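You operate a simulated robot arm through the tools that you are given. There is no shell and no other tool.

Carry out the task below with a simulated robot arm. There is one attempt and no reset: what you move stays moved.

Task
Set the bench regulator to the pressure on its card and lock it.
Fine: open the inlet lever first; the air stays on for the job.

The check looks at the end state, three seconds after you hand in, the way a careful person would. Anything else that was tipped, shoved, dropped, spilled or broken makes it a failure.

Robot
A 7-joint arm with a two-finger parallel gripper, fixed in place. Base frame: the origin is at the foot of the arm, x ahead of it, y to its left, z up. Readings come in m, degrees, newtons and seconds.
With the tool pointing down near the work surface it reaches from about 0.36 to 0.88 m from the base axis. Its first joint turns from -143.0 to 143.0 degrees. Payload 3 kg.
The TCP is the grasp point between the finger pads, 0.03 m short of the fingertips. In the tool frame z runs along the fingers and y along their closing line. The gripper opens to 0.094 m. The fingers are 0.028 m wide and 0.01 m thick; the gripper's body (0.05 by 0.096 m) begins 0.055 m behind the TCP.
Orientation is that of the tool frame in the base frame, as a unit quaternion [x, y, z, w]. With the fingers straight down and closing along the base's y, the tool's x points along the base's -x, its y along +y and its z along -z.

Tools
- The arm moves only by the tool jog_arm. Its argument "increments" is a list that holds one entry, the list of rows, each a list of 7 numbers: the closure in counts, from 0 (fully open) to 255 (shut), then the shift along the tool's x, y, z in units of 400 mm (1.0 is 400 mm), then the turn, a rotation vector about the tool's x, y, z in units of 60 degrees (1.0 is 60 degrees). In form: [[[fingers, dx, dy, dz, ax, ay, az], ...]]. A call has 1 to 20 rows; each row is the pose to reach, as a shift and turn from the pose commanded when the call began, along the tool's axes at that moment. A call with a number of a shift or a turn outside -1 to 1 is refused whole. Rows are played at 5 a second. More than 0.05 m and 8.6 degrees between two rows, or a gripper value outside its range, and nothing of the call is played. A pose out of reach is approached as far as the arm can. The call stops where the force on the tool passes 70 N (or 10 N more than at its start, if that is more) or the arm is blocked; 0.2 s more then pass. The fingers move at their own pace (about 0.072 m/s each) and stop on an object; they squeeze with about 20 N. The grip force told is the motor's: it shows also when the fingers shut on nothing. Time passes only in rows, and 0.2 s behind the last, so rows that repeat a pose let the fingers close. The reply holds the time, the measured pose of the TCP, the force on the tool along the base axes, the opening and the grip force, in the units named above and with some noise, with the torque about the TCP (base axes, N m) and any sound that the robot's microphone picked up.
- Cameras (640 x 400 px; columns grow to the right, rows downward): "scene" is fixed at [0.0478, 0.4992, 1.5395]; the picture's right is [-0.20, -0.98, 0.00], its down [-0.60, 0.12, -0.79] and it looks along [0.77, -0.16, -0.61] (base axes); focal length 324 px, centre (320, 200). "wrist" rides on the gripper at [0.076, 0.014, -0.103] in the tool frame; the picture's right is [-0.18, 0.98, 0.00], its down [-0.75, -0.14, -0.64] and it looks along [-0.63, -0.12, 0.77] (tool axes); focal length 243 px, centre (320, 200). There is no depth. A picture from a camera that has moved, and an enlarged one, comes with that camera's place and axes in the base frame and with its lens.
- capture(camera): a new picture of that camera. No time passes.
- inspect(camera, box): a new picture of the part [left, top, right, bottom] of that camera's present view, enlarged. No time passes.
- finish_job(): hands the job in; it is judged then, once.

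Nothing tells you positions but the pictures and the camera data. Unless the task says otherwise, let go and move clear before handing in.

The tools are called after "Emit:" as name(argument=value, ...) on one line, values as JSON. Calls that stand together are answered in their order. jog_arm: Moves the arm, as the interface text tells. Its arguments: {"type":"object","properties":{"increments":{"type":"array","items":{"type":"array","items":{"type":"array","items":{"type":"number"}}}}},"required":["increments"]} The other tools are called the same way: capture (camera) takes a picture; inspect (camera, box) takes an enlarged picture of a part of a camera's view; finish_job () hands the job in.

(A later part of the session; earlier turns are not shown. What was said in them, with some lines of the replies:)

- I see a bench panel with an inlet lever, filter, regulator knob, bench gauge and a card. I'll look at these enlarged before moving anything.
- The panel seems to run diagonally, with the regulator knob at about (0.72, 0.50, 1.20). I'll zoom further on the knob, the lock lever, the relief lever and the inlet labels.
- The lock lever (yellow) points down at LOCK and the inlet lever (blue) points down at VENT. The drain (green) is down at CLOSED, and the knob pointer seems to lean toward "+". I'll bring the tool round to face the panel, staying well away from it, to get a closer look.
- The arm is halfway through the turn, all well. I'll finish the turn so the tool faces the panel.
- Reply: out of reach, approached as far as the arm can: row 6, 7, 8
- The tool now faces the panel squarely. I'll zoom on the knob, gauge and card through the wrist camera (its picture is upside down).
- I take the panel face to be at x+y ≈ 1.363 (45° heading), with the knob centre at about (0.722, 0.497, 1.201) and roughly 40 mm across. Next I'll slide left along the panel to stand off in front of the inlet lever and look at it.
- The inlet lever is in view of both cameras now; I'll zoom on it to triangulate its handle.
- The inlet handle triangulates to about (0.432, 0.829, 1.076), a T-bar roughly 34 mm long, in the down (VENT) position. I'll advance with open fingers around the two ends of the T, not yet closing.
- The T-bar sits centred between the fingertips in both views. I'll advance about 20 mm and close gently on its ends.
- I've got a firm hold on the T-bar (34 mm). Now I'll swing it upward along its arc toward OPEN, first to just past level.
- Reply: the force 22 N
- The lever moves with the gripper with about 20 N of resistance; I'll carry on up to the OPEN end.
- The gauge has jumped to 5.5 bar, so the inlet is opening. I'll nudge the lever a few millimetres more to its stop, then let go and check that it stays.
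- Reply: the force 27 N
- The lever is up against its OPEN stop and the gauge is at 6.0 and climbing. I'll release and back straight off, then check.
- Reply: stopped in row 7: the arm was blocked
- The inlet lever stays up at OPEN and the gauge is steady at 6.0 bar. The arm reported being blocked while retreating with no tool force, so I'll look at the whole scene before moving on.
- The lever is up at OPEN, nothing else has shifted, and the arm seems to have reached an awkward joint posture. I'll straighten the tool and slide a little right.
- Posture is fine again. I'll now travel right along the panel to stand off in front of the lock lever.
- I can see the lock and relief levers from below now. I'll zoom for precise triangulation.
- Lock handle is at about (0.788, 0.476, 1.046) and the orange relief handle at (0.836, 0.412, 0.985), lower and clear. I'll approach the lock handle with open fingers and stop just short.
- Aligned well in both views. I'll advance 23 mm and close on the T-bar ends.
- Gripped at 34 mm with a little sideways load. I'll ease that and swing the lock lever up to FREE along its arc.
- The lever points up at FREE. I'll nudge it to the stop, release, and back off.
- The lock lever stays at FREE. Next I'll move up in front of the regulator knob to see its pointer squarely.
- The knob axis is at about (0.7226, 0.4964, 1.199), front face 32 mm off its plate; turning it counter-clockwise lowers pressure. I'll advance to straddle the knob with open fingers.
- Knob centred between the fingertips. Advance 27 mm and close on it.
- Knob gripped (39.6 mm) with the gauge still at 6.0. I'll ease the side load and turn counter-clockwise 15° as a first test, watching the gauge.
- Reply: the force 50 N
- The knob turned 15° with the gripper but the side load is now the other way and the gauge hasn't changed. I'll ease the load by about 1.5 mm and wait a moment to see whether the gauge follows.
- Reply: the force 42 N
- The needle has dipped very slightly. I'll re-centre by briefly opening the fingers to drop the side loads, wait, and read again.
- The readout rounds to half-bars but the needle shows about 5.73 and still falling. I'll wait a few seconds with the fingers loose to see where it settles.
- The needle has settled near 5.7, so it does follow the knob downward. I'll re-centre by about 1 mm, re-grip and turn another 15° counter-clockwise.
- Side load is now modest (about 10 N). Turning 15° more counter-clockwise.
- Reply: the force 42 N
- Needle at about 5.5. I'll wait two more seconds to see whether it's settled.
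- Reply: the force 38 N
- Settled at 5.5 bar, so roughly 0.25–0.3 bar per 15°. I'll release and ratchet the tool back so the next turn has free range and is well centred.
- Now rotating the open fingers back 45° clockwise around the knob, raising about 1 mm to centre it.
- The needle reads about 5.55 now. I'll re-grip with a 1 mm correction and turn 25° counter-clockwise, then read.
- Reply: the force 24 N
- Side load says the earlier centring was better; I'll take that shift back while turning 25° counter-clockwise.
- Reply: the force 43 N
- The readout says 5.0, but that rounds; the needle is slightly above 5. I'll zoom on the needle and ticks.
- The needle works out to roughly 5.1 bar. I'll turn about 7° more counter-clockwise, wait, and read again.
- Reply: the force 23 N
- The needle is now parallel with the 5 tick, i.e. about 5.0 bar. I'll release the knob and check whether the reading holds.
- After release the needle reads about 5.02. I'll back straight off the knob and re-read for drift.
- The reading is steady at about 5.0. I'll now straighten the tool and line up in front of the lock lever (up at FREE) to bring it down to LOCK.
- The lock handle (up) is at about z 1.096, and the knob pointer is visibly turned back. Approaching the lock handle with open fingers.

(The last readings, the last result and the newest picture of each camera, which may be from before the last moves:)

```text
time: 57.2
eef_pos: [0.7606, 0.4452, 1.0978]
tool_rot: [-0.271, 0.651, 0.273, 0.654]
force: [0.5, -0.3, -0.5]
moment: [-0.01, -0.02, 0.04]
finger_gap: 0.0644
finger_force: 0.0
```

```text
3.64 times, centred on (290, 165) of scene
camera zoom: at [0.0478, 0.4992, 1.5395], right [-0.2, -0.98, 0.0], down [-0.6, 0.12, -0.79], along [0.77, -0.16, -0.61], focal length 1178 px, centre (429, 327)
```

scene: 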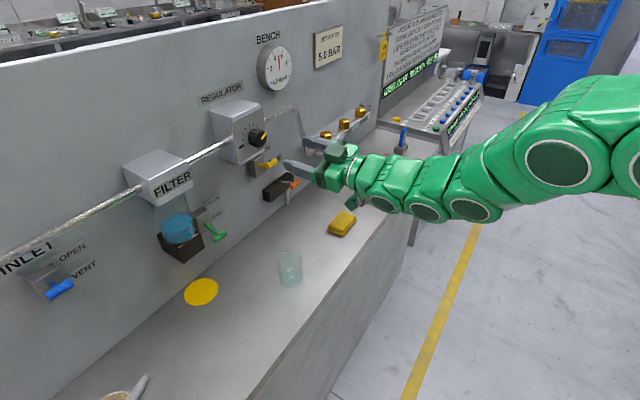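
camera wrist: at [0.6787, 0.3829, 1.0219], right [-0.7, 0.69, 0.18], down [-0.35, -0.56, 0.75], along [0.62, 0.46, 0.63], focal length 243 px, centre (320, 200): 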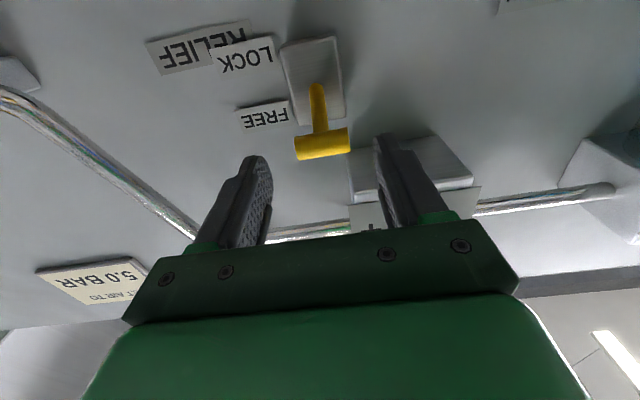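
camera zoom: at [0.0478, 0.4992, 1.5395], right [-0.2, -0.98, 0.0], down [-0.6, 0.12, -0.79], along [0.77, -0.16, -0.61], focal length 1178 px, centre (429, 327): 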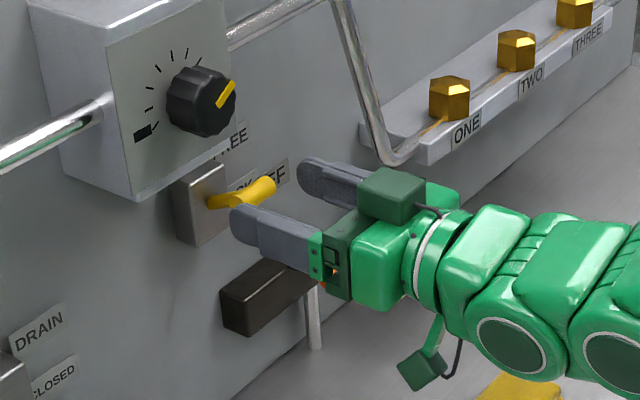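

Handle is centred between the tips. Advance and close, without moving the lever yet.

Emit:
jog_arm(increments=[[[80, 0, 0, 0.03, 0, 0, 0], [80, 0, 0, 0.058, 0, 0, 0], [80, 0, 0, 0.058, 0, 0, 0], [255, 0, 0, 0.058, 0, 0, 0], [255, 0, 0, 0.058, 0, 0, 0], [255, 0, 0, 0.058, 0, 0, 0]]])

Emit:
inspect(camera="scene", box=[264, 46, 290, 72])

Emit:
capture(camera="wrist")

```text
time: 58.6
eef_pos: [0.7746, 0.4631, 1.0984]
tool_rot: [-0.275, 0.65, 0.275, 0.652]
force: [-30.6, 20.4, 2.3]
moment: [0.12, 0.14, 0.59]
finger_gap: 0.0341
finger_force: 45.2
```

```text
15.38 times, centred on (277, 59) of scene
camera zoom: at [0.0478, 0.4992, 1.5395], right [-0.2, -0.98, 0.0], down [-0.6, 0.12, -0.79], along [0.77, -0.16, -0.61], focal length 4982 px, centre (982, 2369)
```

zoom: 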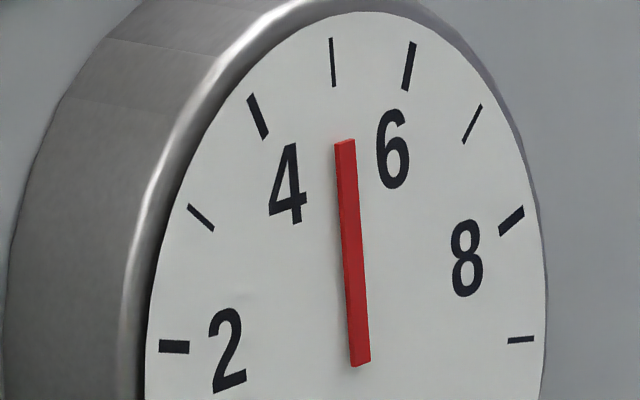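

```text
taken
camera wrist: at [0.693, 0.3996, 1.0221], right [-0.7, 0.69, 0.18], down [-0.35, -0.56, 0.75], along [0.62, 0.47, 0.63], focal length 243 px, centre (320, 200)
```

wrist: 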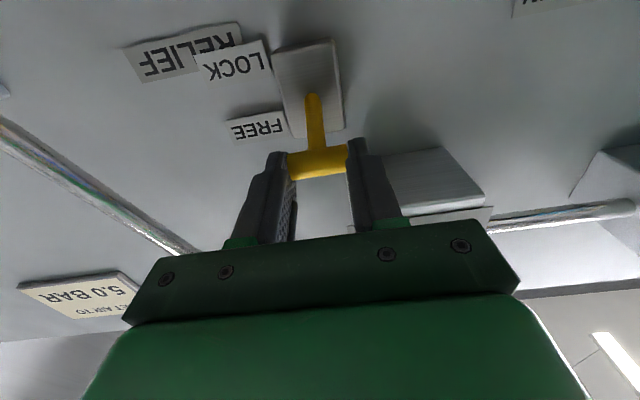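

Gauge unchanged at about 5.0 with the lock lever held. I'll ease the side load and swing the lever down its arc to LOCK.

Emit:
jog_arm(increments=[[[255, 0.005, 0.0045, -0.003, 0, 0, 0], [255, 0.021, 0.0045, -0.009, 0, 0, 0], [255, 0.0433, 0.0045, -0.014, 0, 0, 0], [255, 0.066, 0.0045, -0.0153, 0, 0, 0], [255, 0.0888, 0.0045, -0.0125, 0, 0, 0], [255, 0.1105, 0.0045, -0.0058, 0, 0, 0], [255, 0.12, 0.0045, -0.002, 0, 0, 0], [255, 0.127, 0.0045, 0.001, 0, 0, 0], [255, 0.127, 0.0045, 0.001, 0, 0, 0]]])

Emit:
inspect(camera="scene", box=[230, 110, 350, 220])

Emit:
inspect(camera="scene", box=[264, 46, 290, 72])

Emit:
capture(camera="wrist")

```text
time: 60.6
eef_pos: [0.7746, 0.4636, 1.0465]
tool_rot: [-0.273, 0.651, 0.274, 0.653]
force: [-47.6, 4.4, 4.9]
moment: [0.48, -1.01, 0.42]
finger_gap: 0.034
finger_force: 44.8
```

```text
3.64 times, centred on (290, 165) of scene
camera zoom: at [0.0478, 0.4992, 1.5395], right [-0.2, -0.98, 0.0], down [-0.6, 0.12, -0.79], along [0.77, -0.16, -0.61], focal length 1178 px, centre (429, 327)
```

zoom: 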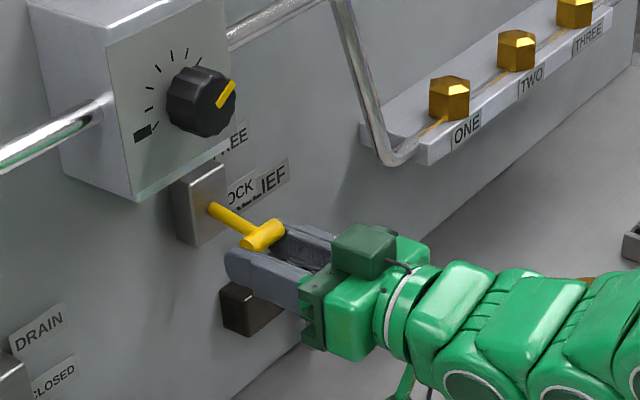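

```text
15.38 times, centred on (277, 59) of scene
camera zoom: at [0.0478, 0.4992, 1.5395], right [-0.2, -0.98, 0.0], down [-0.6, 0.12, -0.79], along [0.77, -0.16, -0.61], focal length 4982 px, centre (982, 2369)
```

zoom: 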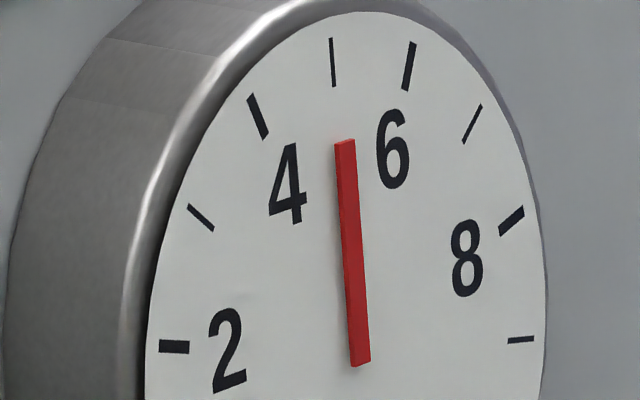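

```text
taken
camera wrist: at [0.6929, 0.4005, 0.9708], right [-0.7, 0.69, 0.18], down [-0.35, -0.56, 0.75], along [0.62, 0.46, 0.63], focal length 243 px, centre (320, 200)
```

wrist: 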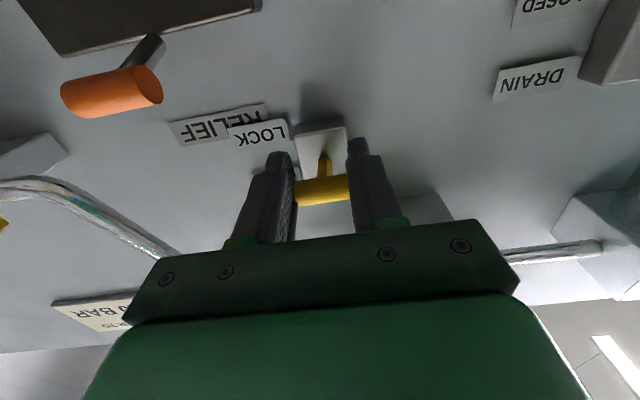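

The lever is nearly down but the handle has slipped a little in the pads and isn't quite at its stop. I'll press a bit further down while easing back and sideways.

Emit:
jog_arm(increments=[[[255, 0.006, 0.003, -0.005, 0, 0, 0], [255, 0.012, 0.005, -0.007, 0, 0, 0], [255, 0.018, 0.005, -0.006, 0, 0, 0], [255, 0.024, 0.005, -0.005, 0, 0, 0], [255, 0.024, 0.005, -0.005, 0, 0, 0]]])

Emit:
inspect(camera="scene", box=[230, 110, 350, 220])

Emit:
capture(camera="wrist")

```text
time: 61.8
eef_pos: [0.7726, 0.4625, 1.0388]
tool_rot: [-0.272, 0.651, 0.274, 0.654]
force: [11.6, 3.3, 23.5]
moment: [0.91, -0.91, -0.43]
finger_gap: 0.0338
finger_force: 45.3
```

```text
3.64 times, centred on (290, 165) of scene
camera zoom: at [0.0478, 0.4992, 1.5395], right [-0.2, -0.98, 0.0], down [-0.6, 0.12, -0.79], along [0.77, -0.16, -0.61], focal length 1178 px, centre (429, 327)
```

zoom: 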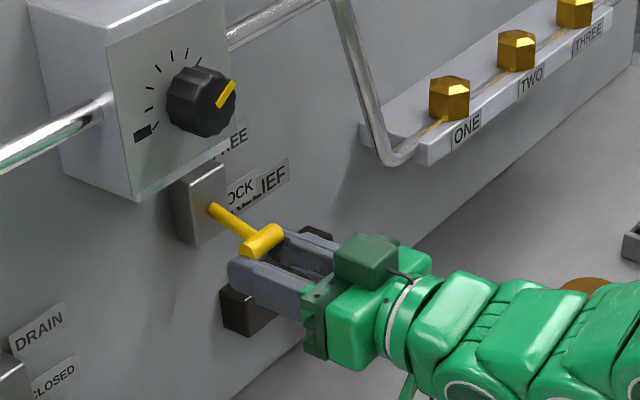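

```text
taken
camera wrist: at [0.6917, 0.4, 0.9633], right [-0.7, 0.69, 0.19], down [-0.35, -0.56, 0.75], along [0.62, 0.46, 0.64], focal length 243 px, centre (320, 200)
```

wrist: 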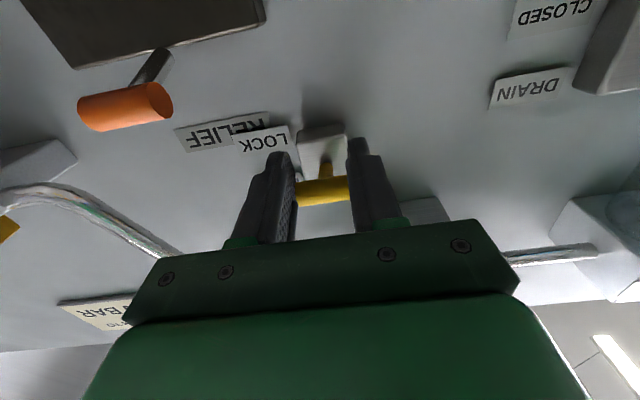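

The handle is near the top edge of the pads, so gripping is no longer the best hold. I'll release, back off, close the fingers, and come in just above the handle to press it fully down.

Emit:
jog_arm(increments=[[[80, 0, 0, 0, 0, 0, 0], [80, 0, 0, 0, 0, 0, 0], [80, 0, 0, -0.06, 0, 0, 0], [80, 0, 0, -0.125, 0, 0, 0], [255, -0.05, 0, -0.125, 0, 0, 0], [255, -0.1155, 0, -0.125, 0, 0, 0], [255, -0.1155, 0, -0.125, 0, 0, 0], [255, -0.1155, 0, -0.125, 0, 0, 0], [255, -0.1155, 0, -0.125, 0, 0, 0]]])

Emit:
capture(camera="wrist")

Emit:
inspect(camera="scene", box=[230, 110, 350, 220])

Emit:
inspect(camera="scene", box=[240, 145, 310, 210])

```text
time: 63.8
eef_pos: [0.7364, 0.4286, 1.0844]
tool_rot: [-0.273, 0.651, 0.274, 0.653]
force: [0.2, -0.3, 0.6]
moment: [0.0, 0.02, 0.0]
finger_gap: 0.0001
finger_force: 19.9
```

```text
taken
camera wrist: at [0.6545, 0.3655, 1.0091], right [-0.7, 0.69, 0.18], down [-0.35, -0.56, 0.75], along [0.62, 0.46, 0.63], focal length 243 px, centre (320, 200)
```

wrist: 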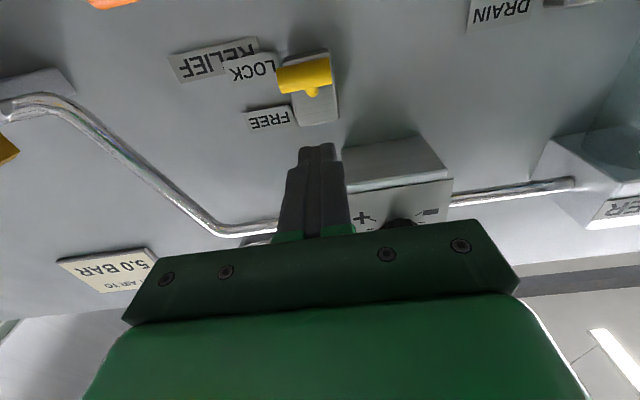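

```text
3.64 times, centred on (290, 165) of scene
camera zoom: at [0.0478, 0.4992, 1.5395], right [-0.2, -0.98, 0.0], down [-0.6, 0.12, -0.79], along [0.77, -0.16, -0.61], focal length 1178 px, centre (429, 327)
```

zoom: 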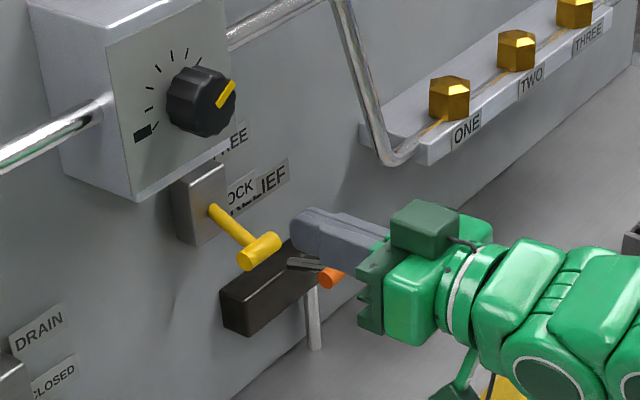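

```text
6.15 times, centred on (275, 178) of scene
camera zoom: at [0.0478, 0.4992, 1.5395], right [-0.2, -0.98, 0.0], down [-0.6, 0.12, -0.79], along [0.77, -0.16, -0.61], focal length 1993 px, centre (597, 338)
```

zoom: 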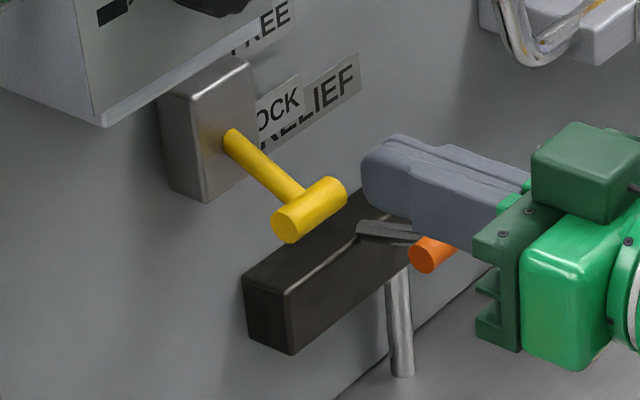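

After release the lock lever snapped fully down to exactly where it was at the start (LOCK). Now I'll check the gauge, the inlet lever and the rest of the bench.

Emit:
inspect(camera="scene", box=[264, 46, 290, 72])

Emit:
inspect(camera="scene", box=[250, 40, 300, 95])

Emit:
inspect(camera="scene", box=[20, 240, 110, 330])

Emit:
capture(camera="scene")

```text
15.38 times, centred on (277, 59) of scene
camera zoom: at [0.0478, 0.4992, 1.5395], right [-0.2, -0.98, 0.0], down [-0.6, 0.12, -0.79], along [0.77, -0.16, -0.61], focal length 4982 px, centre (982, 2369)
```

zoom: 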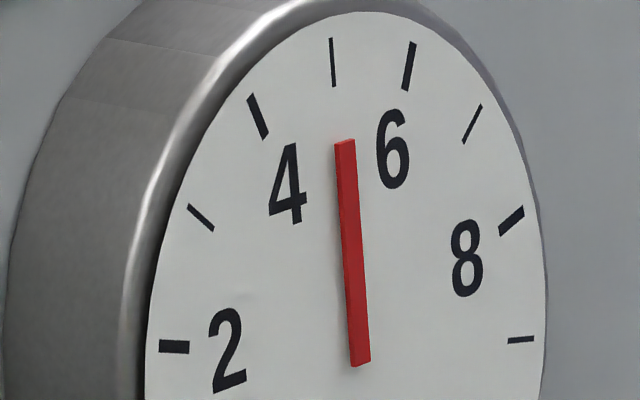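

```text
7.27 times, centred on (275, 68) of scene
camera zoom: at [0.0478, 0.4992, 1.5395], right [-0.2, -0.98, 0.0], down [-0.6, 0.12, -0.79], along [0.77, -0.16, -0.61], focal length 2355 px, centre (647, 1164)
```

zoom: 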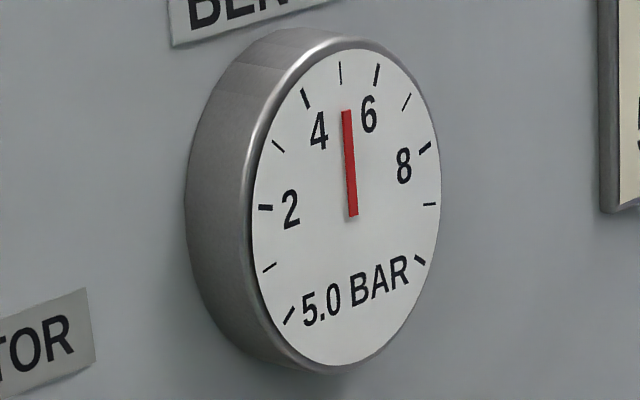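

```text
4.44 times, centred on (65, 285) of scene
camera zoom: at [0.0478, 0.4992, 1.5395], right [-0.2, -0.98, 0.0], down [-0.6, 0.12, -0.79], along [0.77, -0.16, -0.61], focal length 1439 px, centre (1453, -178)
```

zoom: 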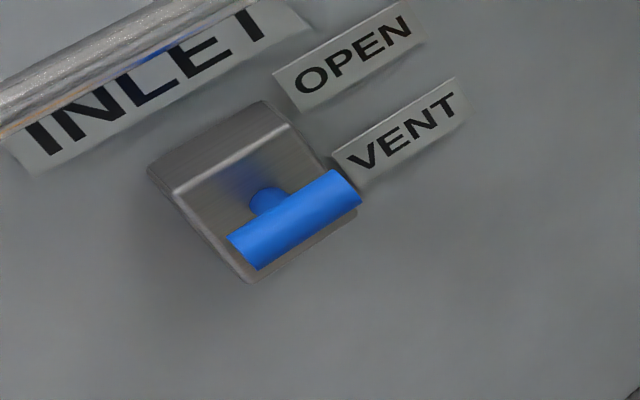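

```text
taken
```

scene: 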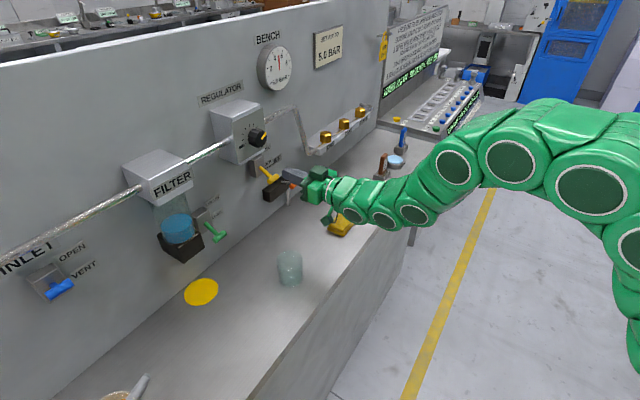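

Gauge holds at 5.0, the inlet stays at OPEN, the lock is at LOCK, and nothing else has moved. I'll retreat clear and take a last look before handing in.

Emit:
jog_arm(increments=[[[255, 0, 0, -0.06, 0, 0, 0], [255, 0, 0, -0.12, 0, 0, 0], [255, -0.05, 0, -0.2, 0, 0, 0], [255, -0.12, 0, -0.26, 0, 0, 0], [255, -0.2, 0, -0.3, 0, 0, 0], [200, -0.28, 0, -0.3, 0, 0, 0], [150, -0.28, 0, -0.3, 0, 0, 0], [100, -0.28, 0, -0.3, 0, 0, 0], [100, -0.28, 0, -0.3, 0, 0, 0], [100, -0.28, 0, -0.3, 0, 0, 0], [100, -0.28, 0, -0.3, 0, 0, 0], [100, -0.28, 0, -0.3, 0, 0, 0]]])

Emit:
capture(camera="scene")

Emit:
inspect(camera="scene", box=[264, 46, 290, 72])

Emit:
inspect(camera="scene", box=[220, 100, 320, 210])

Emit:
inspect(camera="scene", box=[60, 180, 320, 400])

```text
time: 66.4
eef_pos: [0.652, 0.3424, 1.1998]
tool_rot: [-0.273, 0.651, 0.274, 0.653]
force: [0.3, 1.0, 0.2]
moment: [0.05, -0.03, 0.04]
finger_gap: 0.0572
finger_force: 0.0
```

```text
taken
```

scene: 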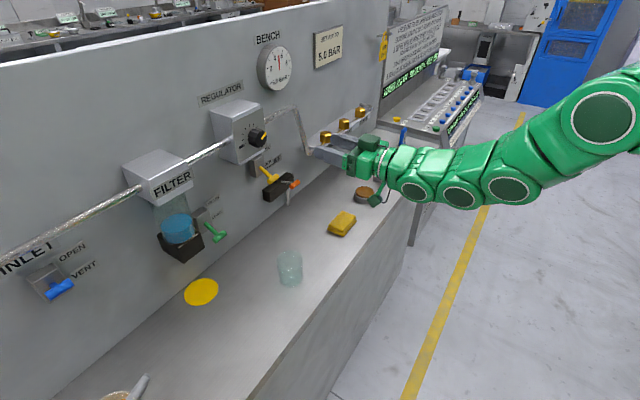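

```text
15.38 times, centred on (277, 59) of scene
camera zoom: at [0.0478, 0.4992, 1.5395], right [-0.2, -0.98, 0.0], down [-0.6, 0.12, -0.79], along [0.77, -0.16, -0.61], focal length 4982 px, centre (982, 2369)
```

zoom: 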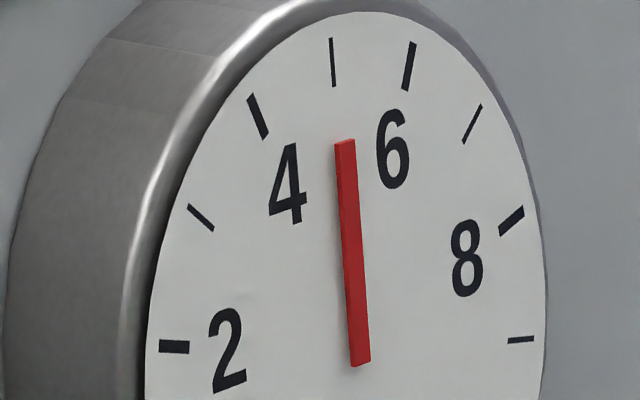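

```text
3.64 times, centred on (270, 155) of scene
camera zoom: at [0.0478, 0.4992, 1.5395], right [-0.2, -0.98, 0.0], down [-0.6, 0.12, -0.79], along [0.77, -0.16, -0.61], focal length 1178 px, centre (502, 364)
```

zoom: 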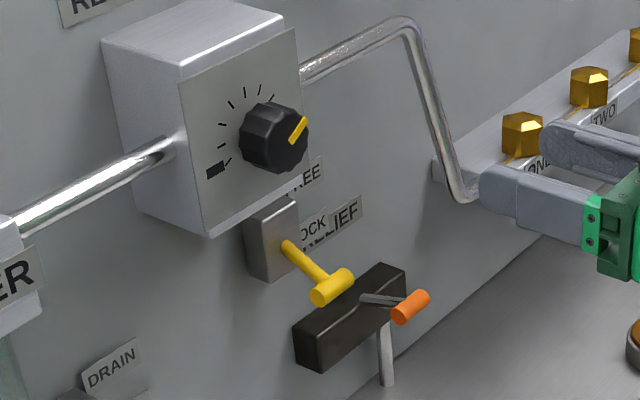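

```text
1.82 times, centred on (190, 290) of scene
camera zoom: at [0.0478, 0.4992, 1.5395], right [-0.2, -0.98, 0.0], down [-0.6, 0.12, -0.79], along [0.77, -0.16, -0.61], focal length 589 px, centre (556, 36)
```

zoom: 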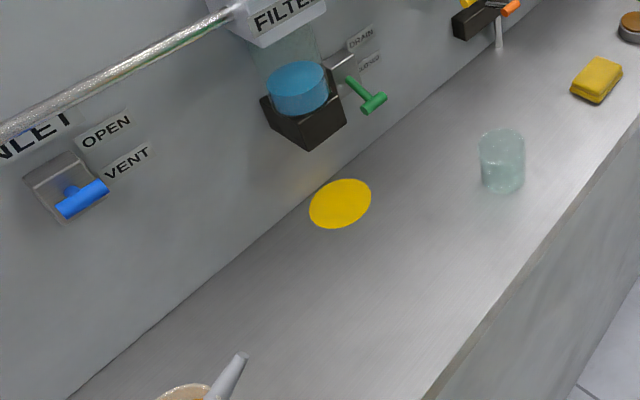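

The inlet lever is at OPEN, the gauge is steady at 5.0 bar to match the card, and the lock lever is fully down at LOCK. The arm is clear and everything else on the bench is where it was, so I'm handing in.

Emit:
finish_job()

```text
The job is handed in.
```

The bench regulator is set to 5.0 bar, as its card asks, and locked. I've handed the job in; no verdict came back with the hand-in.

- **Inlet:** I opened the inlet lever first. It is still at OPEN, so the air stays on.
- **Pressure:** Opening the inlet brought the bench up to about 6.0 bar, so I turned the knob down. The needle settled at about 5.02 bar and stayed there after I locked the regulator and moved the arm away.
- **Lock:** The lock lever was at LOCK to begin with. I lifted it to FREE to make the adjustment, then returned it to LOCK. It is sitting exactly where it started.
- **Everything else:** The drain and relief levers, the glass, the sponge and the other bench items look undisturbed in the last pictures. The arm is clear of the panel with nothing in the gripper.
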